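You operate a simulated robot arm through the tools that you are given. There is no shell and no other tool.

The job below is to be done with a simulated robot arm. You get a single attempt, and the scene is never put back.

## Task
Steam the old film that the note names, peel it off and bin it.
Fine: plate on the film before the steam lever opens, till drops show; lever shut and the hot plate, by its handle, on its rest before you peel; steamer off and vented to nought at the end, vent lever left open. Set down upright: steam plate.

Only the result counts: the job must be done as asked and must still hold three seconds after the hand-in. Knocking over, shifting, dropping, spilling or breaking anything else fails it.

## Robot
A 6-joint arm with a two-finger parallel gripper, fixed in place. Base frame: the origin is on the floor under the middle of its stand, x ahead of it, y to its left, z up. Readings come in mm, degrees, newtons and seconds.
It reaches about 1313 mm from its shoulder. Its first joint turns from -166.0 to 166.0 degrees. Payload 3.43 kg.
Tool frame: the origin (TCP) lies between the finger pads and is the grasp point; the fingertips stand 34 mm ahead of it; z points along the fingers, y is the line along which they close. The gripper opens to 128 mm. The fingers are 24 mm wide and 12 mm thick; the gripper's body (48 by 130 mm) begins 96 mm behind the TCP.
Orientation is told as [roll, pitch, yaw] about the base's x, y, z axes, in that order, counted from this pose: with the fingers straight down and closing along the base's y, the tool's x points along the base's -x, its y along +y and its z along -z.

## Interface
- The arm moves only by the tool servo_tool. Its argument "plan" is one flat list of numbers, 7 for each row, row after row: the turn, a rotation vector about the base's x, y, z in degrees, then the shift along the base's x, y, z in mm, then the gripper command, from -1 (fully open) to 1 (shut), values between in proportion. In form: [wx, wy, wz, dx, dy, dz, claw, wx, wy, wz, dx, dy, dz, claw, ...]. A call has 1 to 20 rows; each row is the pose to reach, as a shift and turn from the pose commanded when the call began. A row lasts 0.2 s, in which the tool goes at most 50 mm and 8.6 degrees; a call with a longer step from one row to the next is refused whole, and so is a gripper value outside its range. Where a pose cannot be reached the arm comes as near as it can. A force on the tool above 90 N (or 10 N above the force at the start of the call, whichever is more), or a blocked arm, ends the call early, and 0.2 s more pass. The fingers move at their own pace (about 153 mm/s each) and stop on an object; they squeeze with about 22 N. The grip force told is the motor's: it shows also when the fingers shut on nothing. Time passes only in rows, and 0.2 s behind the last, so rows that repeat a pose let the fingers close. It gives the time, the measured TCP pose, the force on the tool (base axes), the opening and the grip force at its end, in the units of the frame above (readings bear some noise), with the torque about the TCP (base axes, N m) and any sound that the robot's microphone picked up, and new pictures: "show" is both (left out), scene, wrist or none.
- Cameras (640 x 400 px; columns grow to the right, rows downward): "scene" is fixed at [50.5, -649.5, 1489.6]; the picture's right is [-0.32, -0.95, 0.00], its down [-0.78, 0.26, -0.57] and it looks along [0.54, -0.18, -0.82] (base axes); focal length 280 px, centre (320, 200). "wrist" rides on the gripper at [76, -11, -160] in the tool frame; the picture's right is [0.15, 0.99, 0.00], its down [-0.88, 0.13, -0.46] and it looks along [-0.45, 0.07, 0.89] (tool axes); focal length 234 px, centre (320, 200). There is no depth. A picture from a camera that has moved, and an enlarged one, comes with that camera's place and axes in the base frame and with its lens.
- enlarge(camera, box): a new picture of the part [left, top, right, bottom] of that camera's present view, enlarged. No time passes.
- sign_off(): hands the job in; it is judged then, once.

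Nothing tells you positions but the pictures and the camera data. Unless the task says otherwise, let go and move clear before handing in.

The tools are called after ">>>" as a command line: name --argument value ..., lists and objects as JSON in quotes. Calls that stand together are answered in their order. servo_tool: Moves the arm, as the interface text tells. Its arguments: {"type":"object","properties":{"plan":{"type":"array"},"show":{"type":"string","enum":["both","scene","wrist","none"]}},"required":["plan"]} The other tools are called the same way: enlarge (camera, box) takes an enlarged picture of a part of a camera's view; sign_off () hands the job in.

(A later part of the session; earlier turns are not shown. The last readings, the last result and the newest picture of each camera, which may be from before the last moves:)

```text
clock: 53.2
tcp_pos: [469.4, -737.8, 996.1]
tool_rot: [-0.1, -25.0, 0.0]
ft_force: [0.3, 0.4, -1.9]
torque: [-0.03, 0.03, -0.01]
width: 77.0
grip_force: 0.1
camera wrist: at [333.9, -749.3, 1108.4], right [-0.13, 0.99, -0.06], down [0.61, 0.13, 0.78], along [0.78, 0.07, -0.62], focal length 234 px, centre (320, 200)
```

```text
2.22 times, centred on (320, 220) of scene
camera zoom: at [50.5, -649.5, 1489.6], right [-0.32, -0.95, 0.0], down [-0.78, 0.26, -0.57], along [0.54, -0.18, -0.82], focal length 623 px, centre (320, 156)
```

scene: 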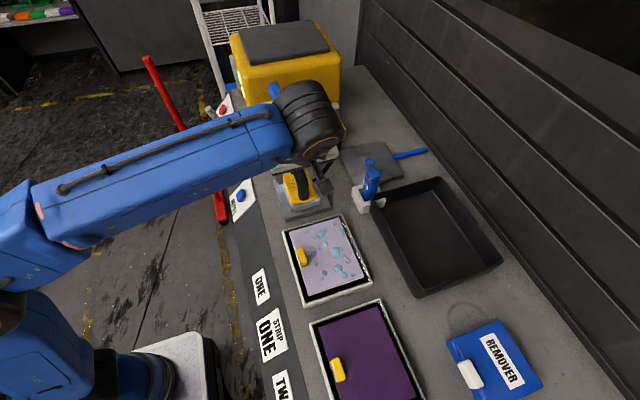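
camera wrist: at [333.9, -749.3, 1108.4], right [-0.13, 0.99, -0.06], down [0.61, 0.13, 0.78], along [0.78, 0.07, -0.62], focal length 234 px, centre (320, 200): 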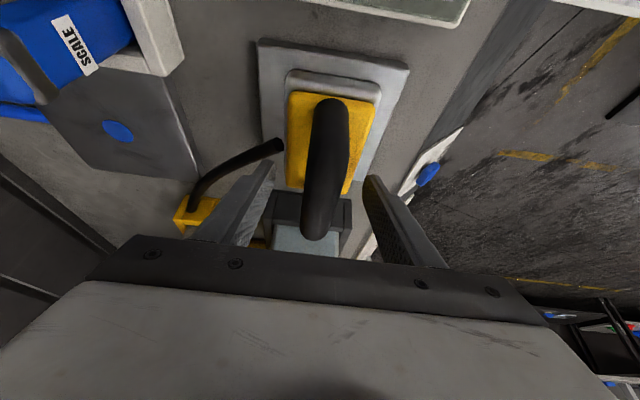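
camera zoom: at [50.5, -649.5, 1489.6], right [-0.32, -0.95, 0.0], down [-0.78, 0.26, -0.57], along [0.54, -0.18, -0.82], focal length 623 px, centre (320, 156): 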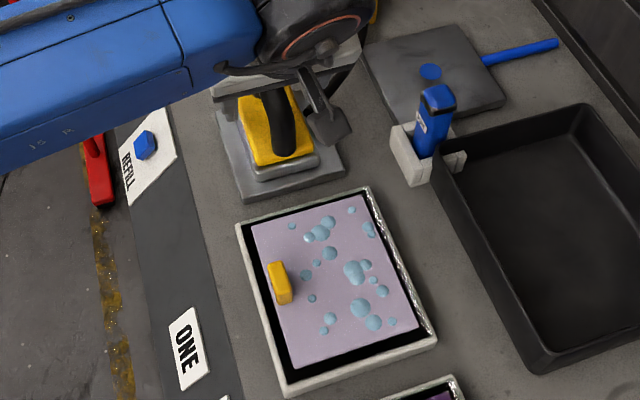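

The plate stands level on its rest as before. I'll retreat and look at the black tray and surroundings to confirm the bin.

>>> servo_tool --plan '[0, 0, 0, -13, 0, 30, -0.2, 0, 0, 0, -26, 0, 60, -0.2, 0, 0, 0, -40, 0, 95, -0.2, 0, 0, 0, -70, 10, 125, -0.2, 0, 0, 0, -110, 20, 150, -0.2, 0, 0, 0, -150, 30, 165, -0.2]' --show "both"

>>> enlarge --camera "wrist" --box '[0, 0, 330, 240]'

>>> enlarge --camera "scene" --box '[350, 160, 530, 310]'

```text
clock: 54.6
tcp_pos: [318.9, -706.5, 1158.2]
tool_rot: [-0.2, -25.0, 0.0]
ft_force: [0.0, 0.4, -0.4]
torque: [0.01, 0.03, 0.01]
width: 76.4
grip_force: 0.1
camera wrist: at [184.0, -717.5, 1269.6], right [-0.13, 0.99, -0.07], down [0.61, 0.13, 0.78], along [0.78, 0.06, -0.62], focal length 234 px, centre (320, 200)
```

scene: 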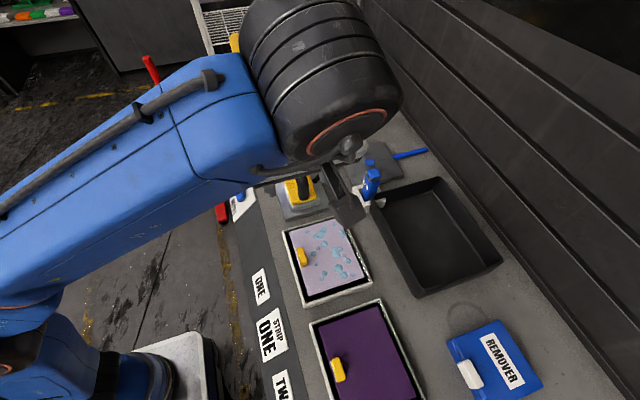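
wrist: 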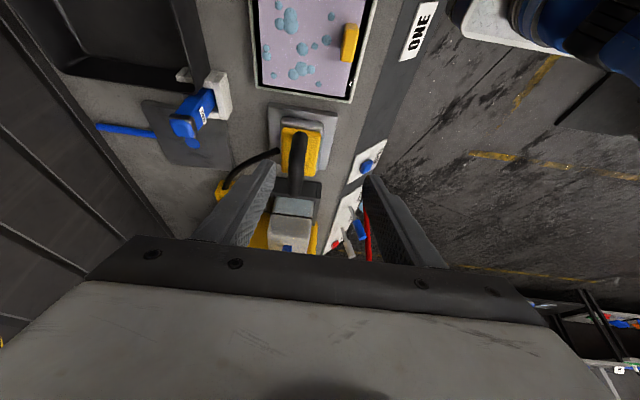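

```text
1.67 times, centred on (165, 120) of wrist
camera zoom: at [184.0, -717.5, 1269.6], right [-0.13, 0.99, -0.07], down [0.61, 0.13, 0.78], along [0.78, 0.06, -0.62], focal length 390 px, centre (578, 333)
```

zoom: 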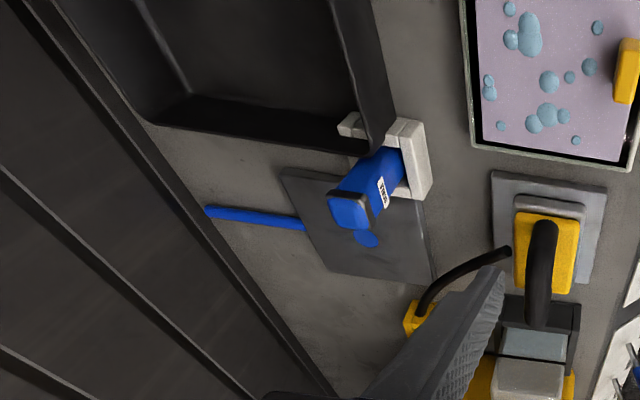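

```text
2.67 times, centred on (440, 235) of scene
camera zoom: at [50.5, -649.5, 1489.6], right [-0.32, -0.95, 0.0], down [-0.78, 0.26, -0.57], along [0.54, -0.18, -0.82], focal length 748 px, centre (0, 107)
```

zoom: 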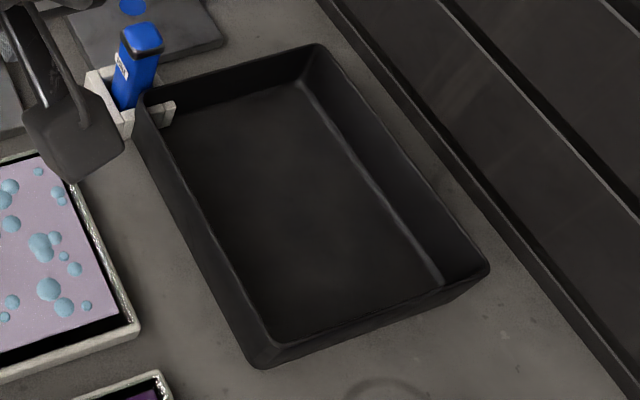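

The black tray (x≈147–379, y≈-880 to -1075) is the only open waste tray on the bench, so I take it as the bin. I'll turn to yaw -90°, pitch -35° to grip film ONE's tab across its 34 mm length and keep enough reach for the bin.

>>> servo_tool --plan '[0, -4, 0, -6, 30, -5, -0.2, 0, -8, 0, -12, 60, -10, -0.2, 0, -10, 0, -19, 90, -20, -0.2]' --show "none"

>>> servo_tool --plan '[0, 0, -8.2, 0, 0, 0, -0.2, 0, 0, -16.4, 0, 0, 0, -0.2, 0, 0, -24.6, 0, 0, 0, -0.2, 0, 0, -32.8, 0, 0, 0, -0.2, 0, 0, -41, 0, 0, 0, -0.2, 0, 0, -49.2, 0, 0, 0, -0.2, 0, 0, -57.4, 0, 0, -5, -0.2, 0, 0, -65.6, -4, 0, -10, -0.2, 0, 0, -73.8, -8, 0, -20, -0.2, 0, 0, -82, -12, 0, -30, -0.2, 0, 0, -90, -15, 0, -40, -0.2]' --show "both"

```text
clock: 55.4
tcp_pos: [300.7, -618.2, 1138.6]
tool_rot: [-0.1, -35.0, 0.0]
ft_force: [0.4, -1.1, -0.1]
torque: [0.07, -0.02, 0.02]
width: 77.1
grip_force: 0.1
```

```text
clock: 57.8
tcp_pos: [285.8, -617.0, 1099.8]
tool_rot: [-0.1, -35.0, -90.0]
ft_force: [0.0, 0.6, -0.2]
torque: [0.05, -0.02, 0.03]
width: 76.7
grip_force: 0.0
camera wrist: at [274.4, -464.0, 1187.9], right [0.99, 0.12, -0.09], down [0.13, -0.46, 0.88], along [0.06, -0.88, -0.47], focal length 234 px, centre (320, 200)
```

scene: 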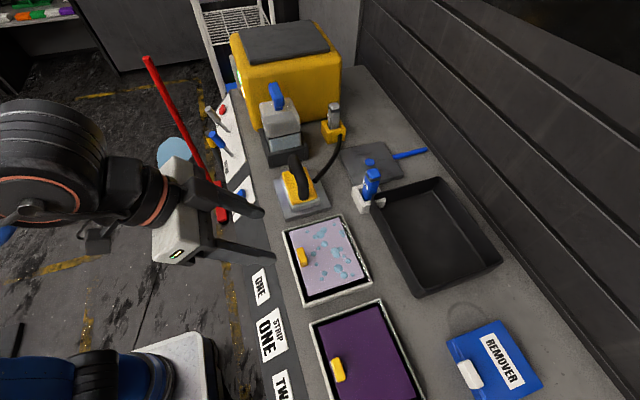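
wrist: 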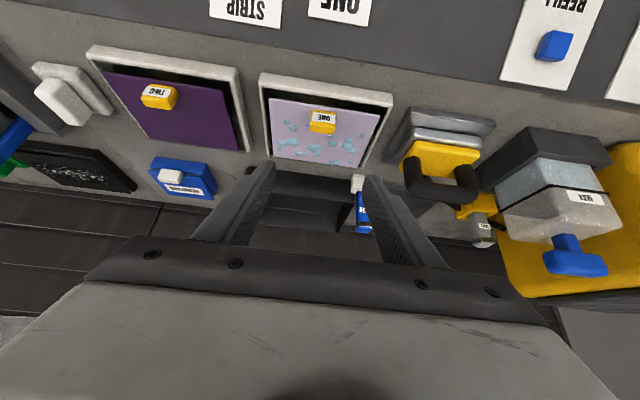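

>>> enlarge --camera "wrist" --box '[250, 70, 400, 180]'

>>> enlarge --camera "wrist" --box '[90, 60, 270, 210]'

>>> enlarge --camera "wrist" --box '[230, 150, 420, 260]'

```text
3.64 times, centred on (325, 125) of wrist
camera zoom: at [274.4, -464.0, 1187.9], right [0.99, 0.12, -0.09], down [0.13, -0.46, 0.88], along [0.06, -0.88, -0.47], focal length 852 px, centre (302, 473)
```

zoom: 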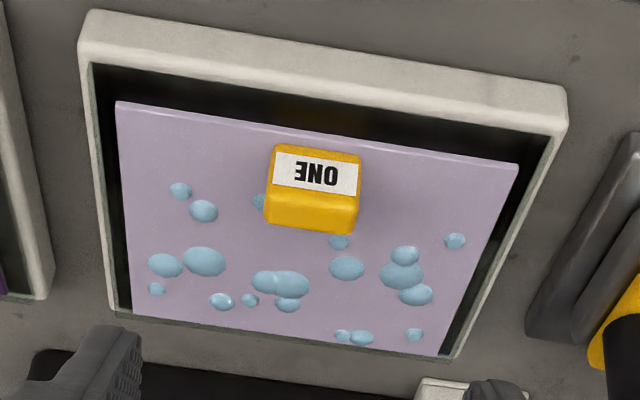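

```text
2.67 times, centred on (180, 135) of wrist
camera zoom: at [274.4, -464.0, 1187.9], right [0.99, 0.12, -0.09], down [0.13, -0.46, 0.88], along [0.06, -0.88, -0.47], focal length 624 px, centre (693, 373)
```

zoom: 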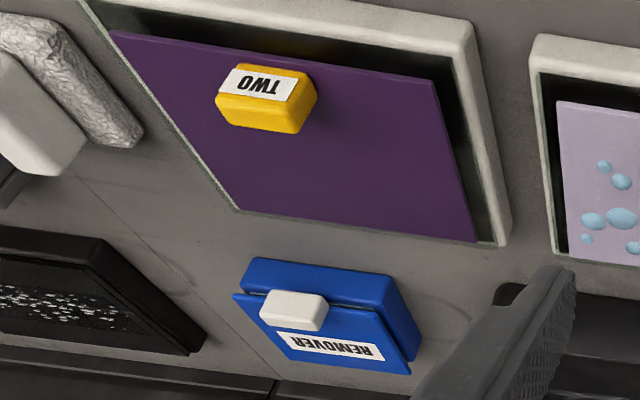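

```text
3.37 times, centred on (325, 205) of wrist
camera zoom: at [274.4, -464.0, 1187.9], right [0.99, 0.12, -0.09], down [0.13, -0.46, 0.88], along [0.06, -0.88, -0.47], focal length 789 px, centre (303, 183)
```

zoom: 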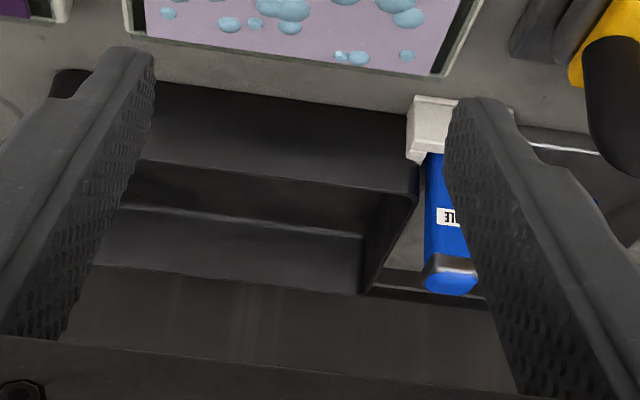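

>>> enlarge --camera "wrist" --box '[0, 30, 200, 220]'

```text
2.11 times, centred on (100, 125) of wrist
camera zoom: at [274.4, -464.0, 1187.9], right [0.99, 0.12, -0.09], down [0.13, -0.46, 0.88], along [0.06, -0.88, -0.47], focal length 493 px, centre (783, 358)
```

zoom: 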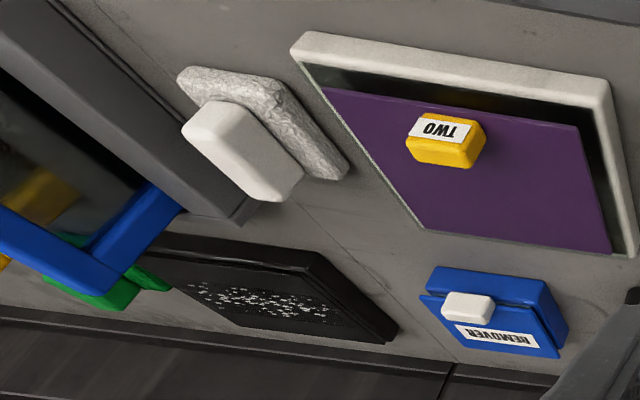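

There's more at the low-x end of the bench that the scene camera can't see, so I'll move the camera there before deciding on the bin.

>>> servo_tool --plan '[0, 0, 0, -45, 0, 10, -0.2, 0, 0, 0, -90, 0, 20, -0.2, 0, 0, 0, -135, 0, 30, -0.2, 0, 0, 0, -180, 0, 40, -0.2, 0, 0, 0, -225, 0, 50, -0.2]' --show "wrist"

>>> enlarge --camera "wrist" --box '[0, 0, 320, 240]'

```text
clock: 59.0
tcp_pos: [61.5, -615.6, 1151.4]
tool_rot: [-0.2, -35.0, -89.8]
ft_force: [0.4, 1.2, 0.1]
torque: [-0.02, 0.05, -0.03]
width: 76.6
grip_force: 0.1
camera wrist: at [49.2, -462.4, 1237.7], right [0.99, 0.12, -0.09], down [0.13, -0.46, 0.88], along [0.07, -0.88, -0.47], focal length 234 px, centre (320, 200)
```

wrist: 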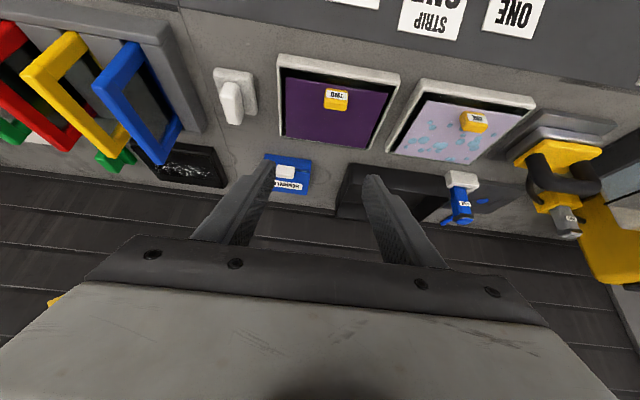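

```text
1.67 times, centred on (160, 120) of wrist
camera zoom: at [49.2, -462.4, 1237.7], right [0.99, 0.12, -0.09], down [0.13, -0.46, 0.88], along [0.07, -0.88, -0.47], focal length 390 px, centre (587, 333)
```

zoom: 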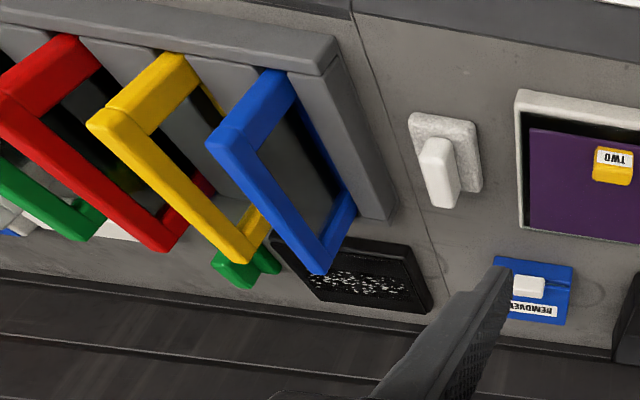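

No other bin is visible there (a screen rack and printing tools), so the deep black tray stays my bin. Going back to peel film ONE while it is still wet.

>>> servo_tool --plan '[0, 0, 0, 40, 0, -10, -0.2, 0, 0, 0, 80, 0, -20, -0.2, 0, 0, 0, 120, 0, -35, -0.2, 0, 0, 0, 160, -1, -55, -0.2, 0, 0, 0, 195, -2, -78, -0.2, 0, 0, 0, 224.5, -3, -105, -0.2, 0, 0, 0, 224.5, -3, -105, -0.2]' --show "wrist"

>>> enlarge --camera "wrist" --box '[240, 80, 400, 200]'

>>> enlarge --camera "scene" --box '[270, 200, 380, 310]'

```text
clock: 60.6
tcp_pos: [283.4, -620.5, 1045.9]
tool_rot: [-0.1, -34.9, -89.9]
ft_force: [0.3, -0.7, 0.7]
torque: [0.04, -0.02, -0.02]
width: 77.0
grip_force: 0.0
camera wrist: at [272.8, -466.0, 1133.2], right [0.99, 0.12, -0.09], down [0.13, -0.46, 0.88], along [0.07, -0.88, -0.47], focal length 234 px, centre (320, 200)
```

wrist: 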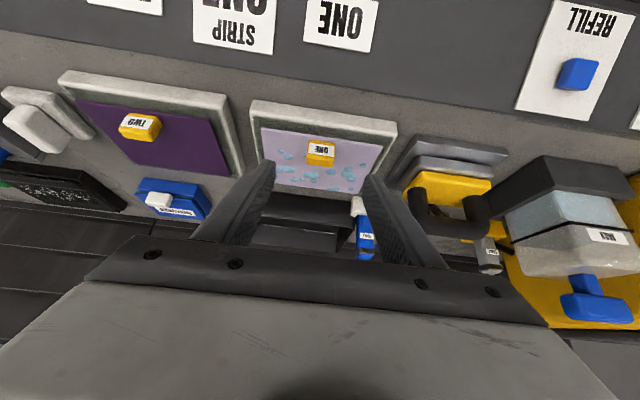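

```text
3.33 times, centred on (320, 140) of wrist
camera zoom: at [272.8, -466.0, 1133.2], right [0.99, 0.12, -0.09], down [0.13, -0.46, 0.88], along [0.07, -0.88, -0.47], focal length 781 px, centre (320, 400)
```

zoom: 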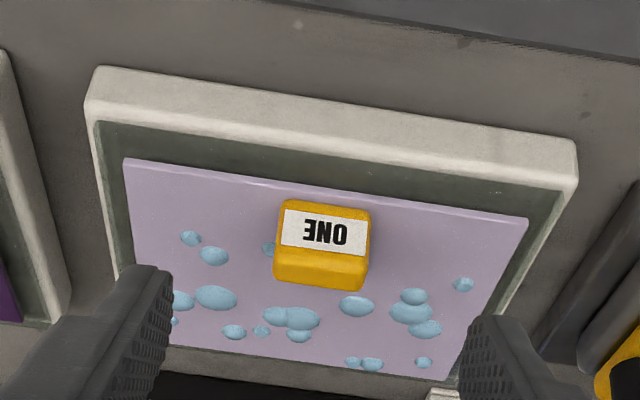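

```text
3.64 times, centred on (325, 255) of scene
camera zoom: at [50.5, -649.5, 1489.6], right [-0.32, -0.95, 0.0], down [-0.78, 0.26, -0.57], along [0.54, -0.18, -0.82], focal length 1020 px, centre (302, 0)
```

zoom: 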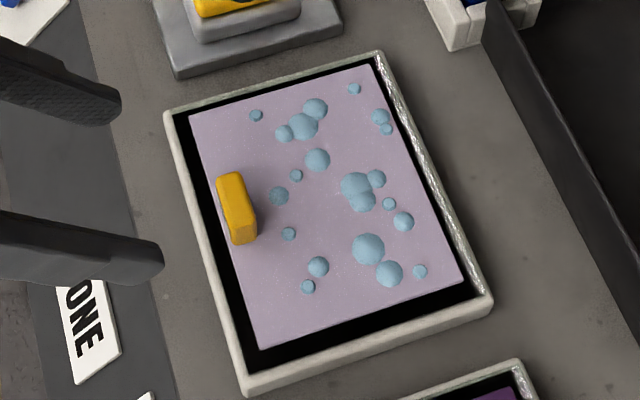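

The tab is centred at about x 286.5, y -691. I'll approach along the tool axis, stopping a little short to check.

>>> servo_tool --plan '[0, 0, 0, 1, -17, -24, -0.2, 0, 0, 0, 2, -34, -48, -0.2, 0, 0, 0, 2.6, -48, -68, -0.2, 0, 0, 0, 2.6, -50, -71, -0.2]' --show "both"

>>> enlarge --camera "wrist" --box '[240, 120, 400, 220]'

>>> enlarge --camera "scene" --box '[270, 210, 350, 300]'

```text
clock: 61.6
tcp_pos: [287.9, -669.5, 974.8]
tool_rot: [-0.2, -34.8, -90.0]
ft_force: [-0.7, -0.3, 0.7]
torque: [0.01, 0.01, -0.03]
width: 76.6
grip_force: 0.2
camera wrist: at [276.3, -516.6, 1062.8], right [0.99, 0.12, -0.09], down [0.13, -0.46, 0.88], along [0.07, -0.88, -0.47], focal length 234 px, centre (320, 200)
```

scene: 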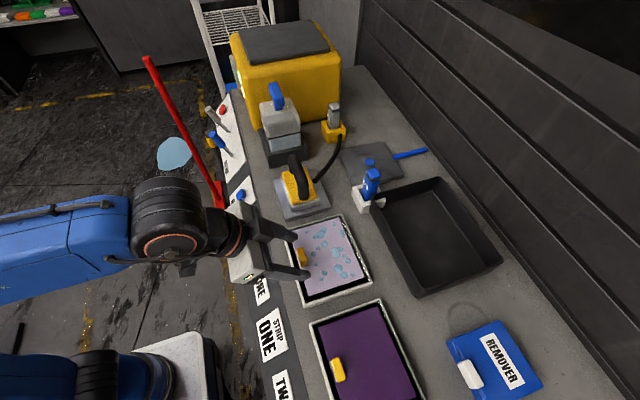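
wrist: 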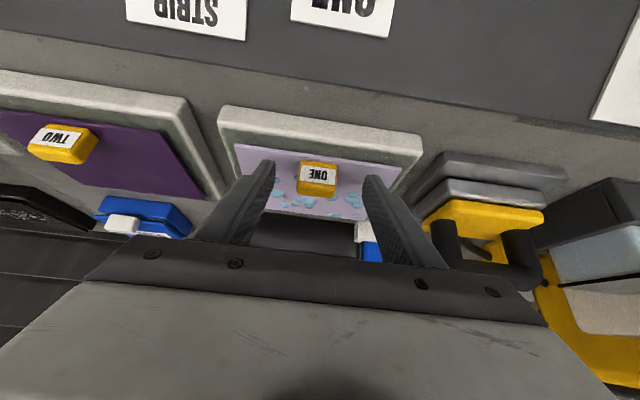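

```text
4.00 times, centred on (320, 170) of wrist
camera zoom: at [276.3, -516.6, 1062.8], right [0.99, 0.12, -0.09], down [0.13, -0.46, 0.88], along [0.07, -0.88, -0.47], focal length 937 px, centre (320, 320)
```

zoom: 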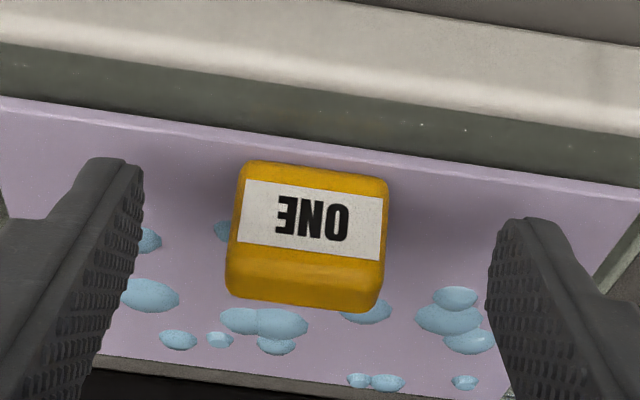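

```text
4.44 times, centred on (310, 255) of scene
camera zoom: at [50.5, -649.5, 1489.6], right [-0.32, -0.95, 0.0], down [-0.78, 0.26, -0.57], along [0.54, -0.18, -0.82], focal length 1247 px, centre (364, -44)
```

zoom: 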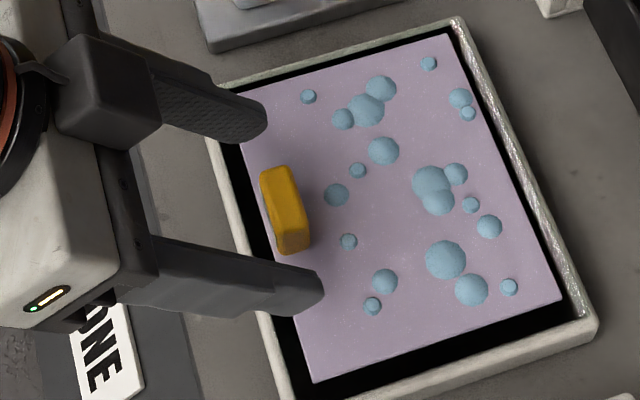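

The fingers straddle the tab nicely. A few millimetres more, then close.

>>> servo_tool --plan '[0, 0, 0, -1, -2, -3, -0.2, 0, 0, 0, -1, -4, -6, -0.2, 0, 0, 0, -1, -4, -6, 0.2, 0, 0, 0, -1, -4, -6, 0.6, 0, 0, 0, -1, -4, -6, 1, 0, 0, 0, -1, -4, -6, 1]' --show "both"

>>> enlarge --camera "wrist" --box '[240, 120, 400, 220]'

```text
clock: 63.0
tcp_pos: [286.8, -673.7, 968.6]
tool_rot: [-0.2, -34.9, -89.9]
ft_force: [-0.2, 0.0, 0.9]
torque: [0.02, 0.0, -0.01]
width: 33.3
grip_force: 22.1
camera wrist: at [275.6, -520.8, 1056.6], right [0.99, 0.12, -0.09], down [0.13, -0.46, 0.88], along [0.07, -0.88, -0.47], focal length 234 px, centre (320, 200)
```

scene: 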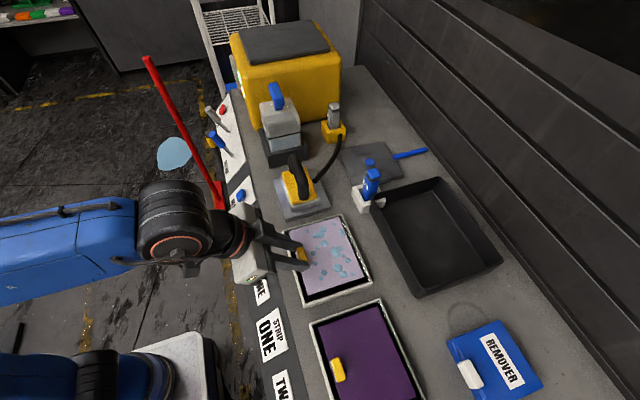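
wrist: 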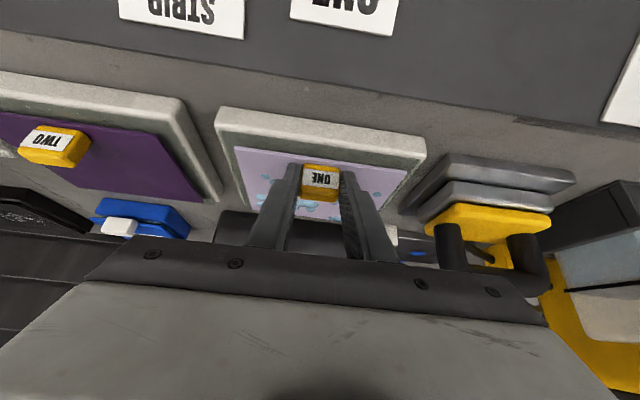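

```text
4.00 times, centred on (320, 170) of wrist
camera zoom: at [275.6, -520.8, 1056.6], right [0.99, 0.12, -0.09], down [0.13, -0.46, 0.88], along [0.07, -0.88, -0.47], focal length 937 px, centre (320, 320)
```

zoom: 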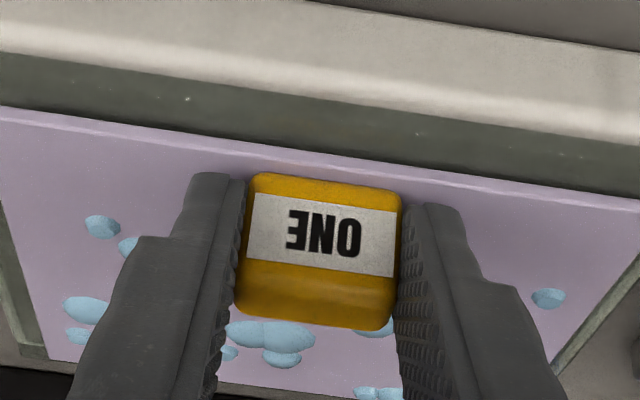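

Tab gripped (33 mm). I'll lift gently and watch force and film.

>>> servo_tool --plan '[0, 0, 0, 0, 0, 2, 1, 0, 0, 0, 0, 0, 4, 1, 0, 0, 0, 0, 0, 7, 1, 0, 0, 0, 0, 0, 10, 1]' --show "both"

>>> enlarge --camera "scene" --box '[270, 210, 380, 310]'

```text
clock: 64.0
tcp_pos: [287.6, -673.7, 980.0]
tool_rot: [-0.2, -34.9, -90.0]
ft_force: [0.1, 1.0, -0.4]
torque: [0.01, 0.01, 0.0]
width: 33.3
grip_force: 22.1
camera wrist: at [276.2, -521.7, 1067.0], right [0.99, 0.12, -0.09], down [0.13, -0.46, 0.88], along [0.07, -0.88, -0.47], focal length 234 px, centre (320, 200)
```

scene: 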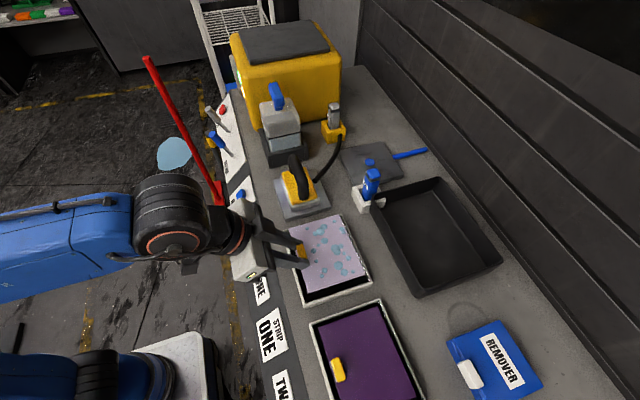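
wrist: 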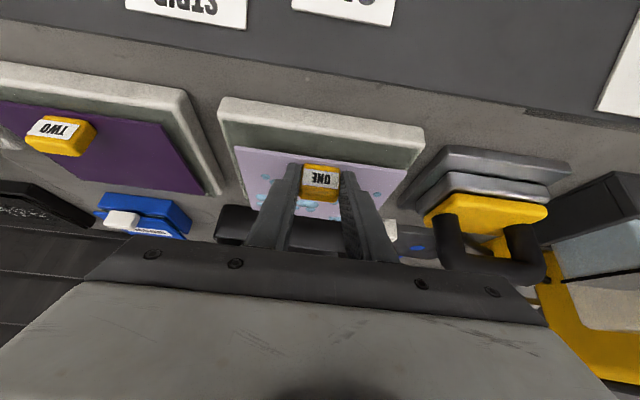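

```text
4.00 times, centred on (325, 260) of scene
camera zoom: at [50.5, -649.5, 1489.6], right [-0.32, -0.95, 0.0], down [-0.78, 0.26, -0.57], along [0.54, -0.18, -0.82], focal length 1122 px, centre (300, -40)
```

zoom: 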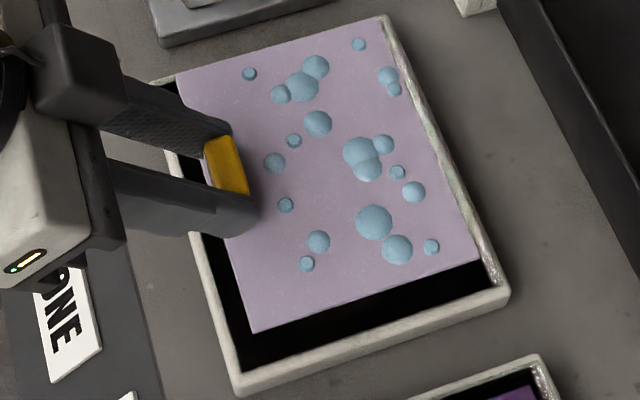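

The film lifts off cleanly as one sheet. I'll raise it and carry it over the black tray.

>>> servo_tool --plan '[0, 0, 0, 0, 0, 20, 1, 0, 0, 0, 0, 0, 45, 1, 0, 0, 0, 0, 0, 72, 1, 0, 0, 0, -5, -30, 72, 1, 0, 0, 0, -10, -70, 72, 1, 0, 0, 0, -15, -110, 72, 1, 0, 0, 0, -20, -150, 72, 1, 0, 0, 0, -25, -190, 72, 1, 0, 0, 0, -27, -225, 72, 1, 0, 0, 0, -27, -237, 72, 1, 0, 0, 0, -27, -237, 72, 1]' --show "both"

>>> enlarge --camera "scene" --box '[280, 130, 540, 320]'

```text
clock: 66.4
tcp_pos: [259.9, -910.7, 1051.4]
tool_rot: [0.0, -34.9, -90.0]
ft_force: [0.2, 0.6, -1.7]
torque: [0.04, -0.04, 0.02]
width: 33.1
grip_force: 22.0
camera wrist: at [249.4, -758.2, 1137.9], right [0.99, 0.12, -0.09], down [0.13, -0.46, 0.88], along [0.07, -0.88, -0.47], focal length 234 px, centre (320, 200)
```

scene: 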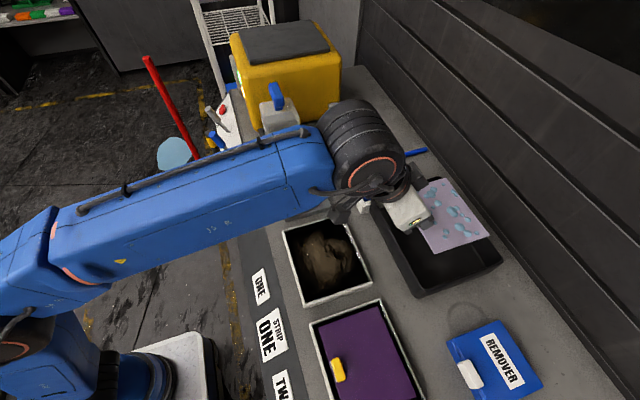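
wrist: 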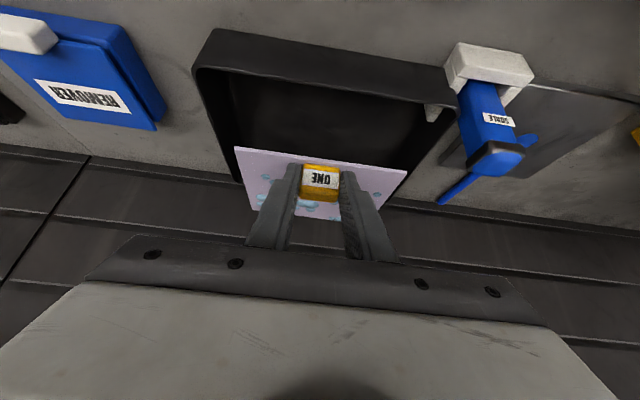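

```text
2.11 times, centred on (410, 225) of scene
camera zoom: at [50.5, -649.5, 1489.6], right [-0.32, -0.95, 0.0], down [-0.78, 0.26, -0.57], along [0.54, -0.18, -0.82], focal length 591 px, centre (130, 147)
```

zoom: 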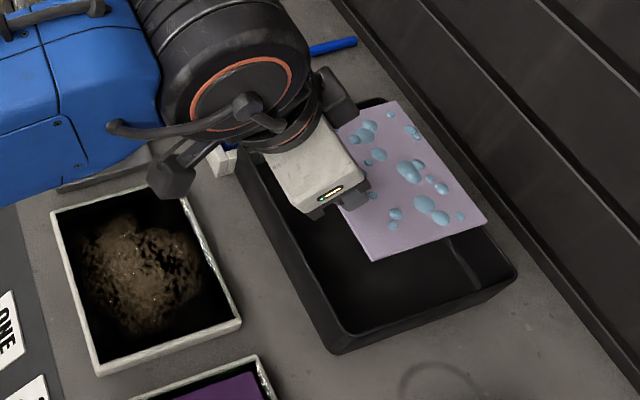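

>>> enlarge --camera "wrist" --box '[180, 10, 470, 220]'

```text
1.90 times, centred on (325, 115) of wrist
camera zoom: at [249.4, -758.2, 1137.9], right [0.99, 0.12, -0.09], down [0.13, -0.46, 0.88], along [0.07, -0.88, -0.47], focal length 446 px, centre (310, 362)
```

zoom: 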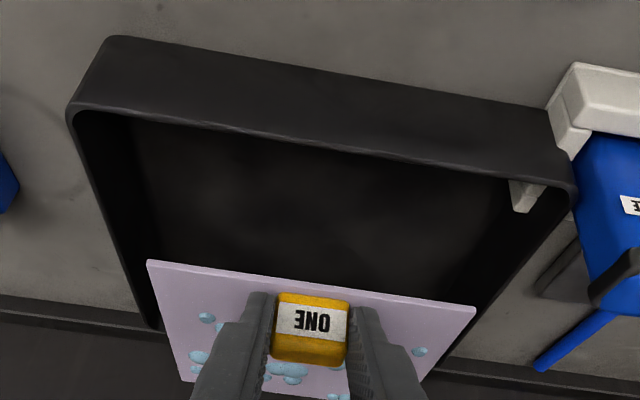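

The film is over the tray, level. I'll centre it a touch further back and lower it inside before letting go.

>>> servo_tool --plan '[0, 0, 0, 0, -8, -15, 1, 0, 0, 0, 0, -8, -40, 1, 0, 0, 0, 0, -8, -65, 1, 0, 0, 0, 0, -8, -85, 1, 0, 0, 0, 0, -8, -85, 1]' --show "both"

>>> enlarge --camera "wrist" --box '[180, 10, 470, 220]'

>>> enlarge --camera "scene" --box '[340, 150, 520, 310]'

```text
clock: 67.6
tcp_pos: [259.0, -920.4, 965.9]
tool_rot: [-0.1, -34.9, -89.8]
ft_force: [-0.2, -0.1, -0.1]
torque: [0.05, 0.03, 0.03]
width: 33.3
grip_force: 21.9
camera wrist: at [248.0, -766.6, 1052.8], right [0.99, 0.12, -0.09], down [0.13, -0.46, 0.88], along [0.07, -0.88, -0.47], focal length 234 px, centre (320, 200)
```

scene: 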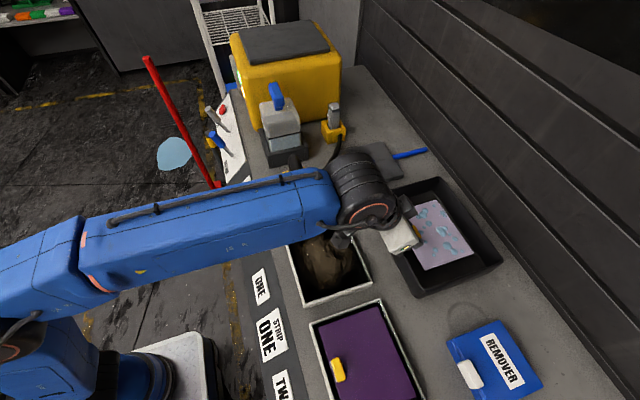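
wrist: 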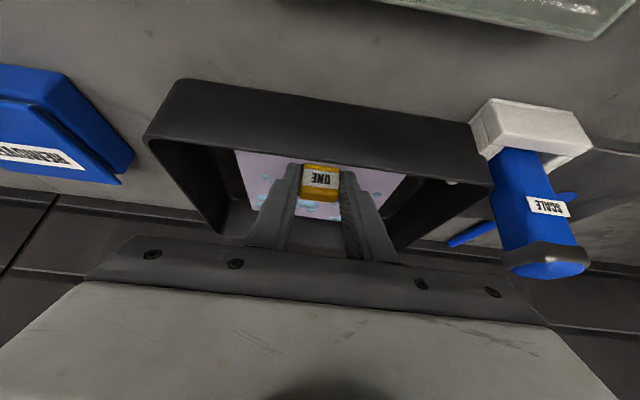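

```text
1.90 times, centred on (325, 115) of wrist
camera zoom: at [248.0, -766.6, 1052.8], right [0.99, 0.12, -0.09], down [0.13, -0.46, 0.88], along [0.07, -0.88, -0.47], focal length 446 px, centre (310, 362)
```

zoom: 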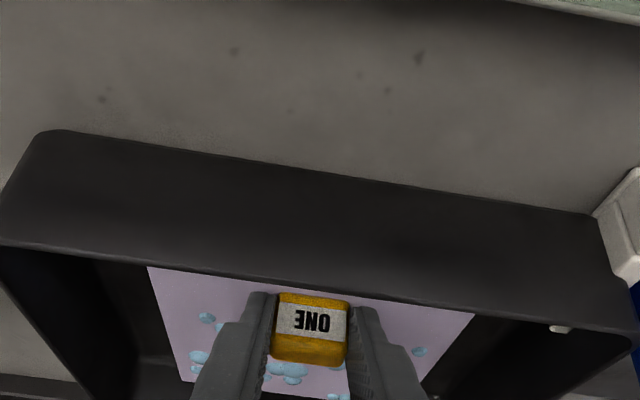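

```text
2.50 times, centred on (430, 230) of scene
camera zoom: at [50.5, -649.5, 1489.6], right [-0.32, -0.95, 0.0], down [-0.78, 0.26, -0.57], along [0.54, -0.18, -0.82], focal length 701 px, centre (45, 125)
```

zoom: 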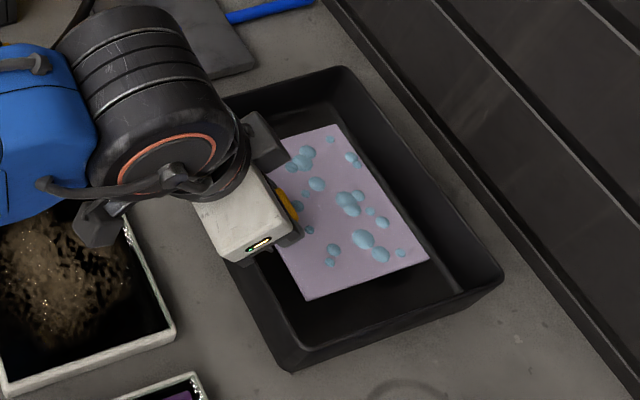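

The film is inside the tray below its rim. Lower a bit more and release.

>>> servo_tool --plan '[0, 0, 0, 0, 0, -4, 1, 0, 0, 0, 0, 0, -8, 1, 0, 0, 0, 0, 0, -8, 0.6, 0, 0, 0, 0, 0, -8, 0, 0, 0, 0, 0, 0, -8, 0, 0, 0, 0, 0, 0, -8, 0]' --show "both"

>>> enlarge --camera "scene" --box '[340, 150, 520, 310]'

```text
clock: 69.0
tcp_pos: [259.4, -918.6, 958.3]
tool_rot: [-0.1, -34.9, -89.9]
ft_force: [-0.3, 0.1, -0.2]
torque: [0.01, 0.02, 0.0]
width: 64.2
grip_force: 0.0
camera wrist: at [248.5, -766.0, 1045.7], right [0.99, 0.12, -0.09], down [0.13, -0.46, 0.88], along [0.07, -0.88, -0.47], focal length 234 px, centre (320, 200)
```

scene: 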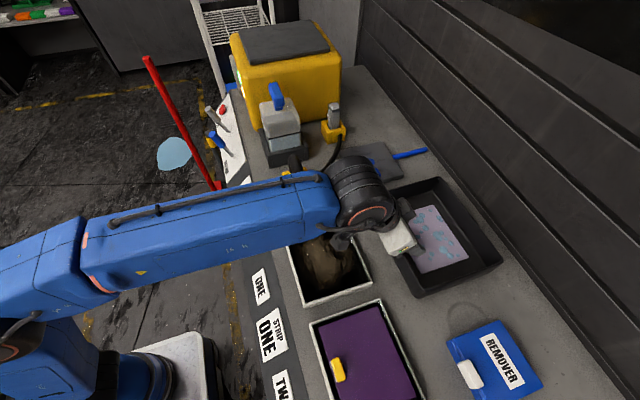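
wrist: 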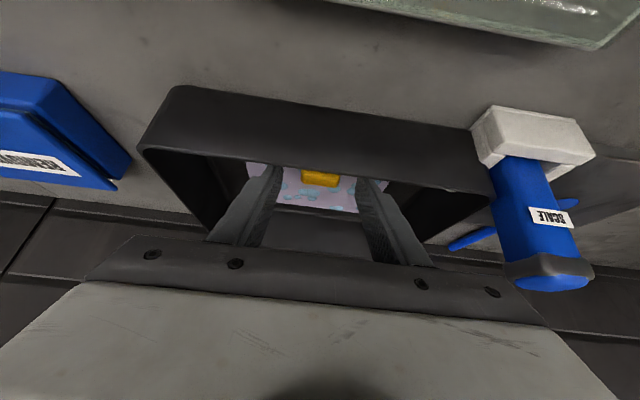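

```text
2.50 times, centred on (430, 230) of scene
camera zoom: at [50.5, -649.5, 1489.6], right [-0.32, -0.95, 0.0], down [-0.78, 0.26, -0.57], along [0.54, -0.18, -0.82], focal length 701 px, centre (45, 125)
```

zoom: 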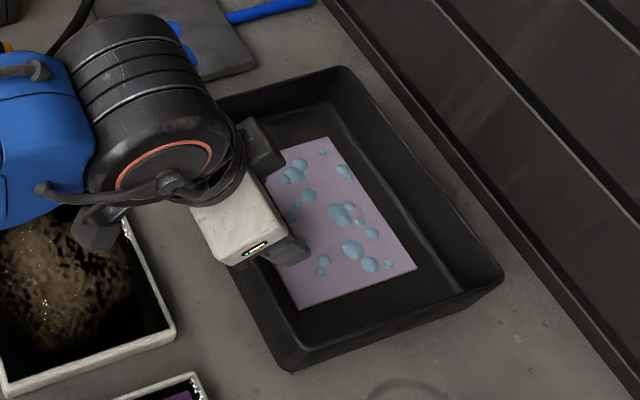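

Film ONE lies flat in the tray. I'll retreat and head to the control panel for POWER off and venting.

>>> servo_tool --plan '[0, 0, 0, 0, 15, 21, 0, 0, 0, 0, 0, 38, 54, 0, 0, 0, 0, 0, 60, 90, 0, 0, 0, 0, 0, 90, 120, 0, 0, 0, 0, 0, 130, 130, 0, 0, 0, 0, 0, 175, 135, 0, 0, 0, 0, 0, 220, 140, 0, 0, 0, 0, 0, 265, 140, 0, 0, 0, 0, 10, 305, 140, 0, 0, 0, 0, 30, 340, 140, 0, 0, 0, 0, 60, 370, 140, 0, 0, 0, 0, 100, 395, 140, 0]' --show "scene"

>>> enlarge --camera "scene" --box '[340, 150, 520, 310]'

```text
clock: 71.6
tcp_pos: [360.6, -524.6, 1099.5]
tool_rot: [-0.1, -34.8, -89.9]
ft_force: [0.0, 0.6, -0.3]
torque: [0.0, 0.01, 0.0]
width: 63.6
grip_force: 0.1
```

scene: 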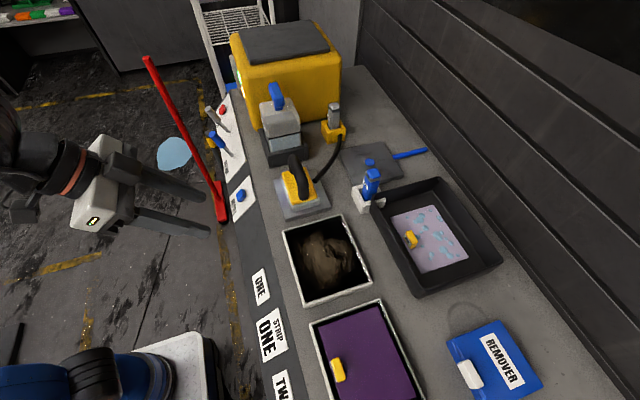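

```text
2.50 times, centred on (430, 230) of scene
camera zoom: at [50.5, -649.5, 1489.6], right [-0.32, -0.95, 0.0], down [-0.78, 0.26, -0.57], along [0.54, -0.18, -0.82], focal length 701 px, centre (45, 125)
```

zoom: 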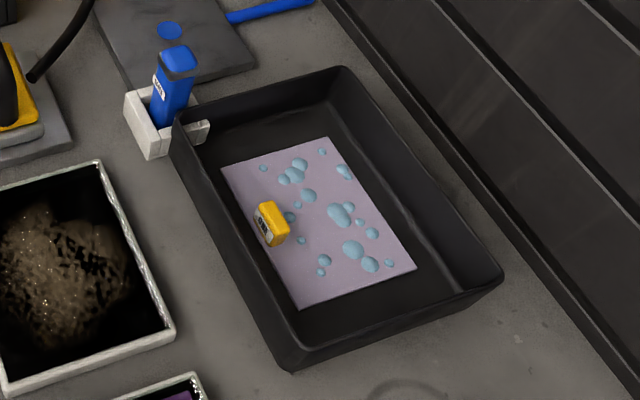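

Film ONE is flat in the bin. Now I'll move to the panel, tilting the tool for reach to the POWER button.

>>> servo_tool --plan '[-4, 0, 0, 40, 18, -5, 1, -8, 0, 0, 80, 36, -10, 1, -12, 0, 0, 120, 54, -15, 1, -16, 0, 0, 160, 72, -20, 1, -20, 0, 0, 200, 90, -25, 1, -23, 0, 0, 240, 105, -30, 1, -25, 0, 0, 280, 115, -35, 1]' --show "none"

>>> servo_tool --plan '[0, 0, 4, 40, -5, -10, 1, 0, 0, 8, 80, -10, -20, 1, 0, 0, 12, 120, -20, -30, 1, 0, 0, 15, 160, -30, -40, 1, 0, 0, 15, 200, -40, -50, 1, 0, 0, 15, 235, -50, -60, 1]' --show "both"

```text
clock: 73.2
tcp_pos: [640.4, -407.3, 1063.3]
tool_rot: [-0.1, -60.1, -89.9]
ft_force: [-1.1, 1.4, 0.1]
torque: [0.05, -0.03, 0.04]
width: 0.0
grip_force: 22.2
```

```text
clock: 74.6
tcp_pos: [873.4, -459.5, 1005.2]
tool_rot: [-0.1, -60.0, -75.1]
ft_force: [-0.7, 0.4, -0.1]
torque: [0.04, -0.03, 0.04]
width: 0.1
grip_force: 21.8
camera wrist: at [817.3, -293.7, 1019.6], right [0.94, 0.33, -0.13], down [0.14, -0.01, 0.99], along [0.32, -0.95, -0.06], focal length 234 px, centre (320, 200)
```

scene: 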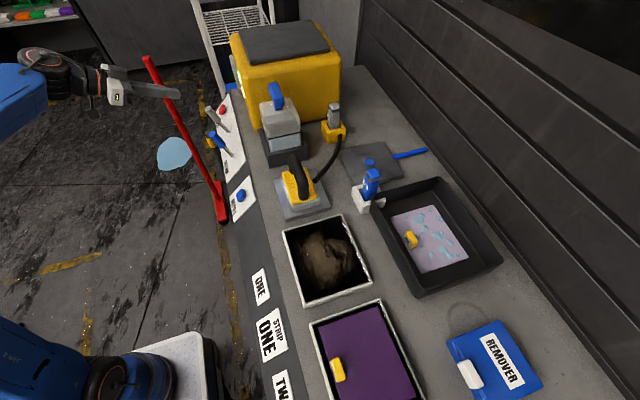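
wrist: 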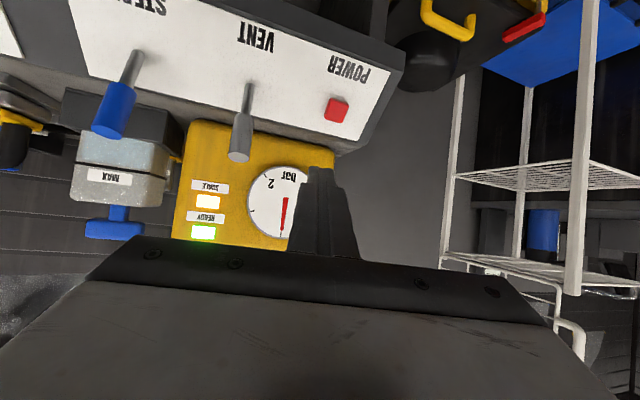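

>>> enlarge --camera "wrist" --box '[220, 20, 420, 170]'

>>> enlarge --camera "wrist" --box '[170, 110, 330, 250]'

>>> enlarge --camera "scene" --box '[190, 80, 250, 140]'

```text
2.67 times, centred on (320, 95) of wrist
camera zoom: at [817.3, -293.7, 1019.6], right [0.94, 0.33, -0.13], down [0.14, -0.01, 0.99], along [0.32, -0.95, -0.06], focal length 624 px, centre (320, 480)
```

zoom: 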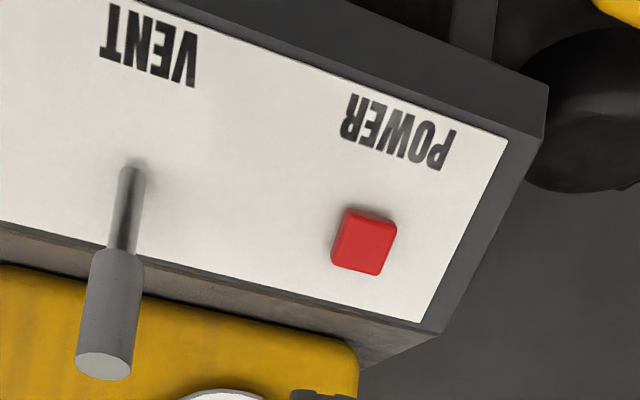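

```text
2.86 times, centred on (250, 180) of wrist
camera zoom: at [817.3, -293.7, 1019.6], right [0.94, 0.33, -0.13], down [0.14, -0.01, 0.99], along [0.32, -0.95, -0.06], focal length 669 px, centre (520, 257)
```

zoom: 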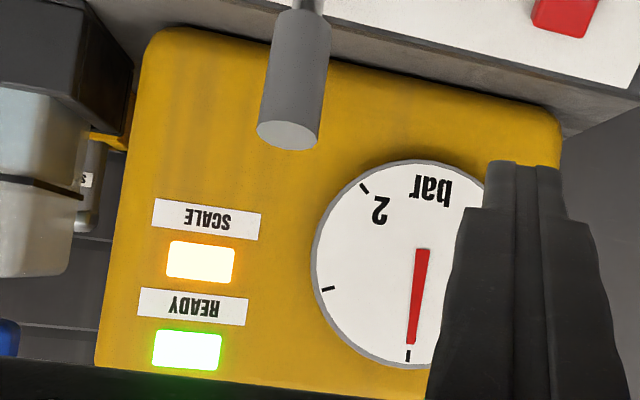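

```text
6.67 times, centred on (220, 110) of scene
camera zoom: at [50.5, -649.5, 1489.6], right [-0.32, -0.95, 0.0], down [-0.78, 0.26, -0.57], along [0.54, -0.18, -0.82], focal length 1870 px, centre (987, 800)
```

zoom: 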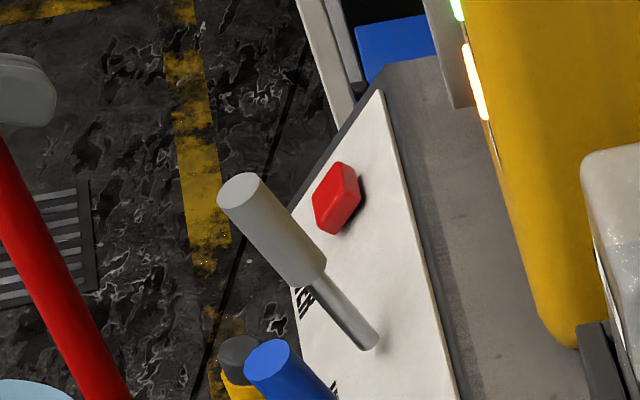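

The POWER button's face is at about (926,-587,876). I'll go to a pre-press pose 40 mm off it.

>>> servo_tool --plan '[0, 0, 0, 15, -24, -28, 1, 0, 0, 0, 30, -48, -56, 1, 0, 0, 0, 45, -71, -84, 1, 0, 0, 0, 45, -71, -84, 1]' --show "both"

>>> enlarge --camera "scene" --box '[170, 60, 270, 150]'

```text
clock: 75.6
tcp_pos: [920.8, -531.9, 919.5]
tool_rot: [-0.3, -59.9, -74.9]
ft_force: [1.1, 0.5, -0.1]
torque: [-0.01, 0.02, -0.02]
width: 0.0
grip_force: 22.4
camera wrist: at [863.3, -365.6, 933.6], right [0.94, 0.33, -0.13], down [0.14, -0.01, 0.99], along [0.32, -0.95, -0.06], focal length 234 px, centre (320, 200)
```

scene: 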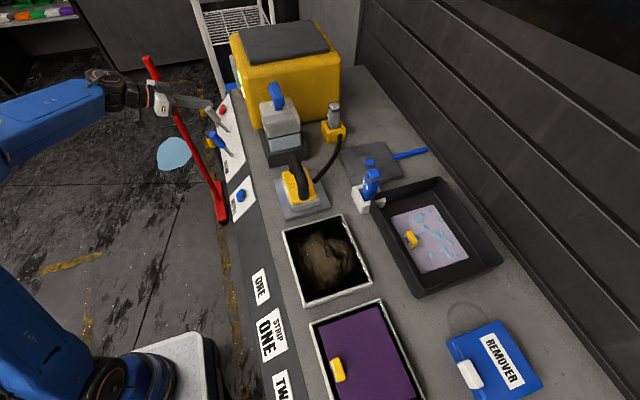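
wrist: 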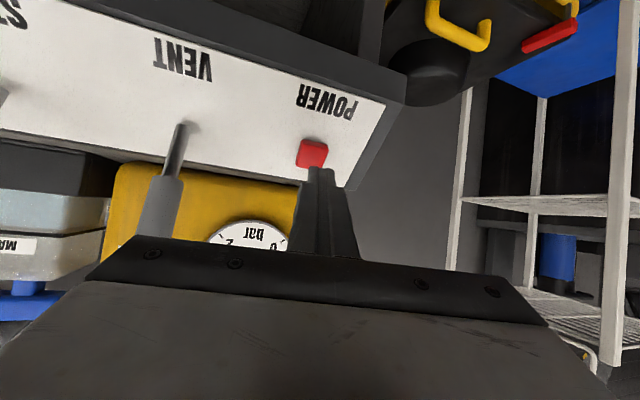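

```text
4.44 times, centred on (220, 105) of scene
camera zoom: at [50.5, -649.5, 1489.6], right [-0.32, -0.95, 0.0], down [-0.78, 0.26, -0.57], along [0.54, -0.18, -0.82], focal length 1247 px, centre (764, 622)
```

zoom: 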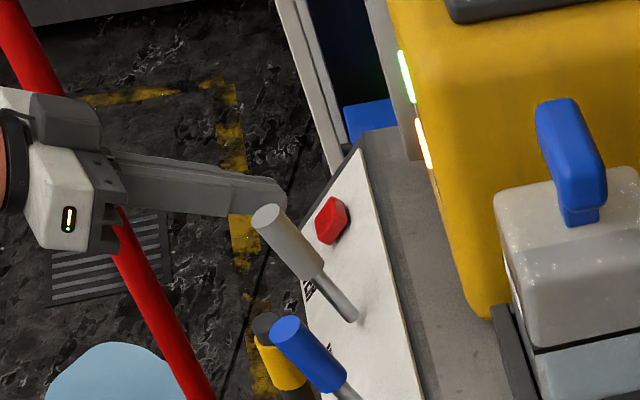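

Aligned with the button. I'll press slowly along the panel normal.

>>> servo_tool --plan '[0, 0, 0, -3, -14, -14, 1, 0, 0, 0, -3, -21, -21, 1, 0, 0, 0, -3, -25.5, -25.5, 1, 0, 0, 0, -3, -28.3, -28.3, 1]' --show "both"

>>> enlarge --camera "scene" --box '[190, 60, 270, 140]'

```text
clock: 76.6
tcp_pos: [917.2, -557.1, 893.5]
tool_rot: [0.1, -60.1, -74.9]
ft_force: [2.0, 18.6, 20.9]
torque: [-0.03, -0.07, 0.04]
width: 0.1
grip_force: 22.2
heard: click
camera wrist: at [860.6, -390.7, 907.6], right [0.94, 0.33, -0.13], down [0.14, -0.01, 0.99], along [0.32, -0.94, -0.05], focal length 234 px, centre (320, 200)
```

scene: 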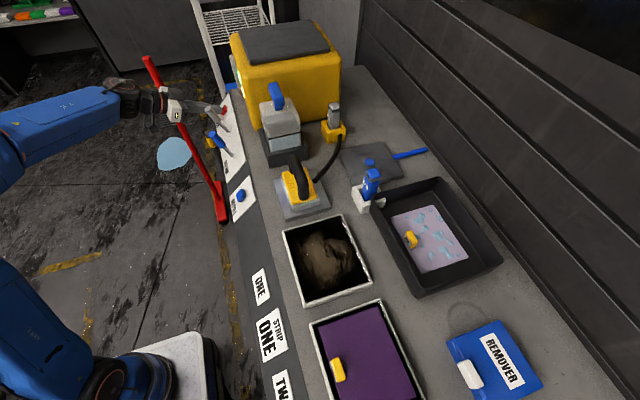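
wrist: 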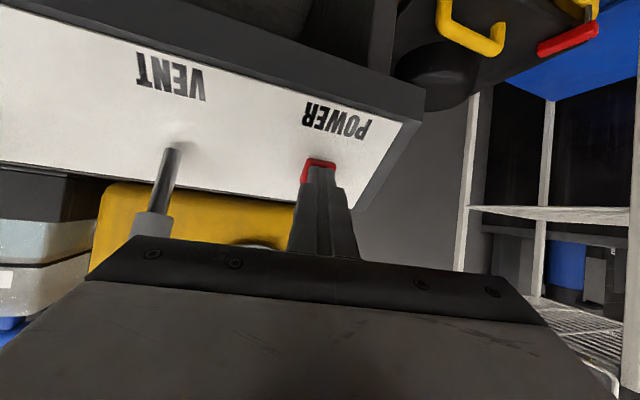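

```text
5.00 times, centred on (230, 100) of scene
camera zoom: at [50.5, -649.5, 1489.6], right [-0.32, -0.95, 0.0], down [-0.78, 0.26, -0.57], along [0.54, -0.18, -0.82], focal length 1403 px, centre (770, 700)
```

zoom: 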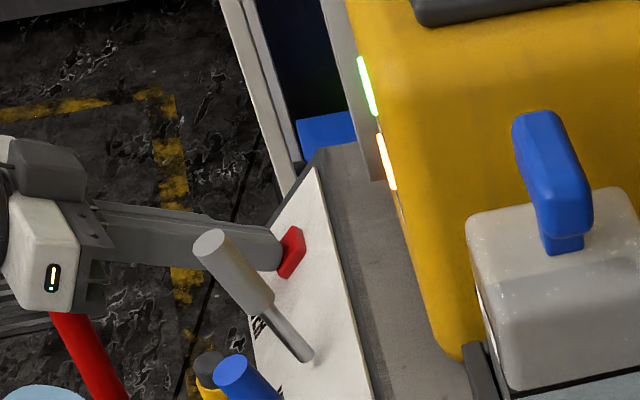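

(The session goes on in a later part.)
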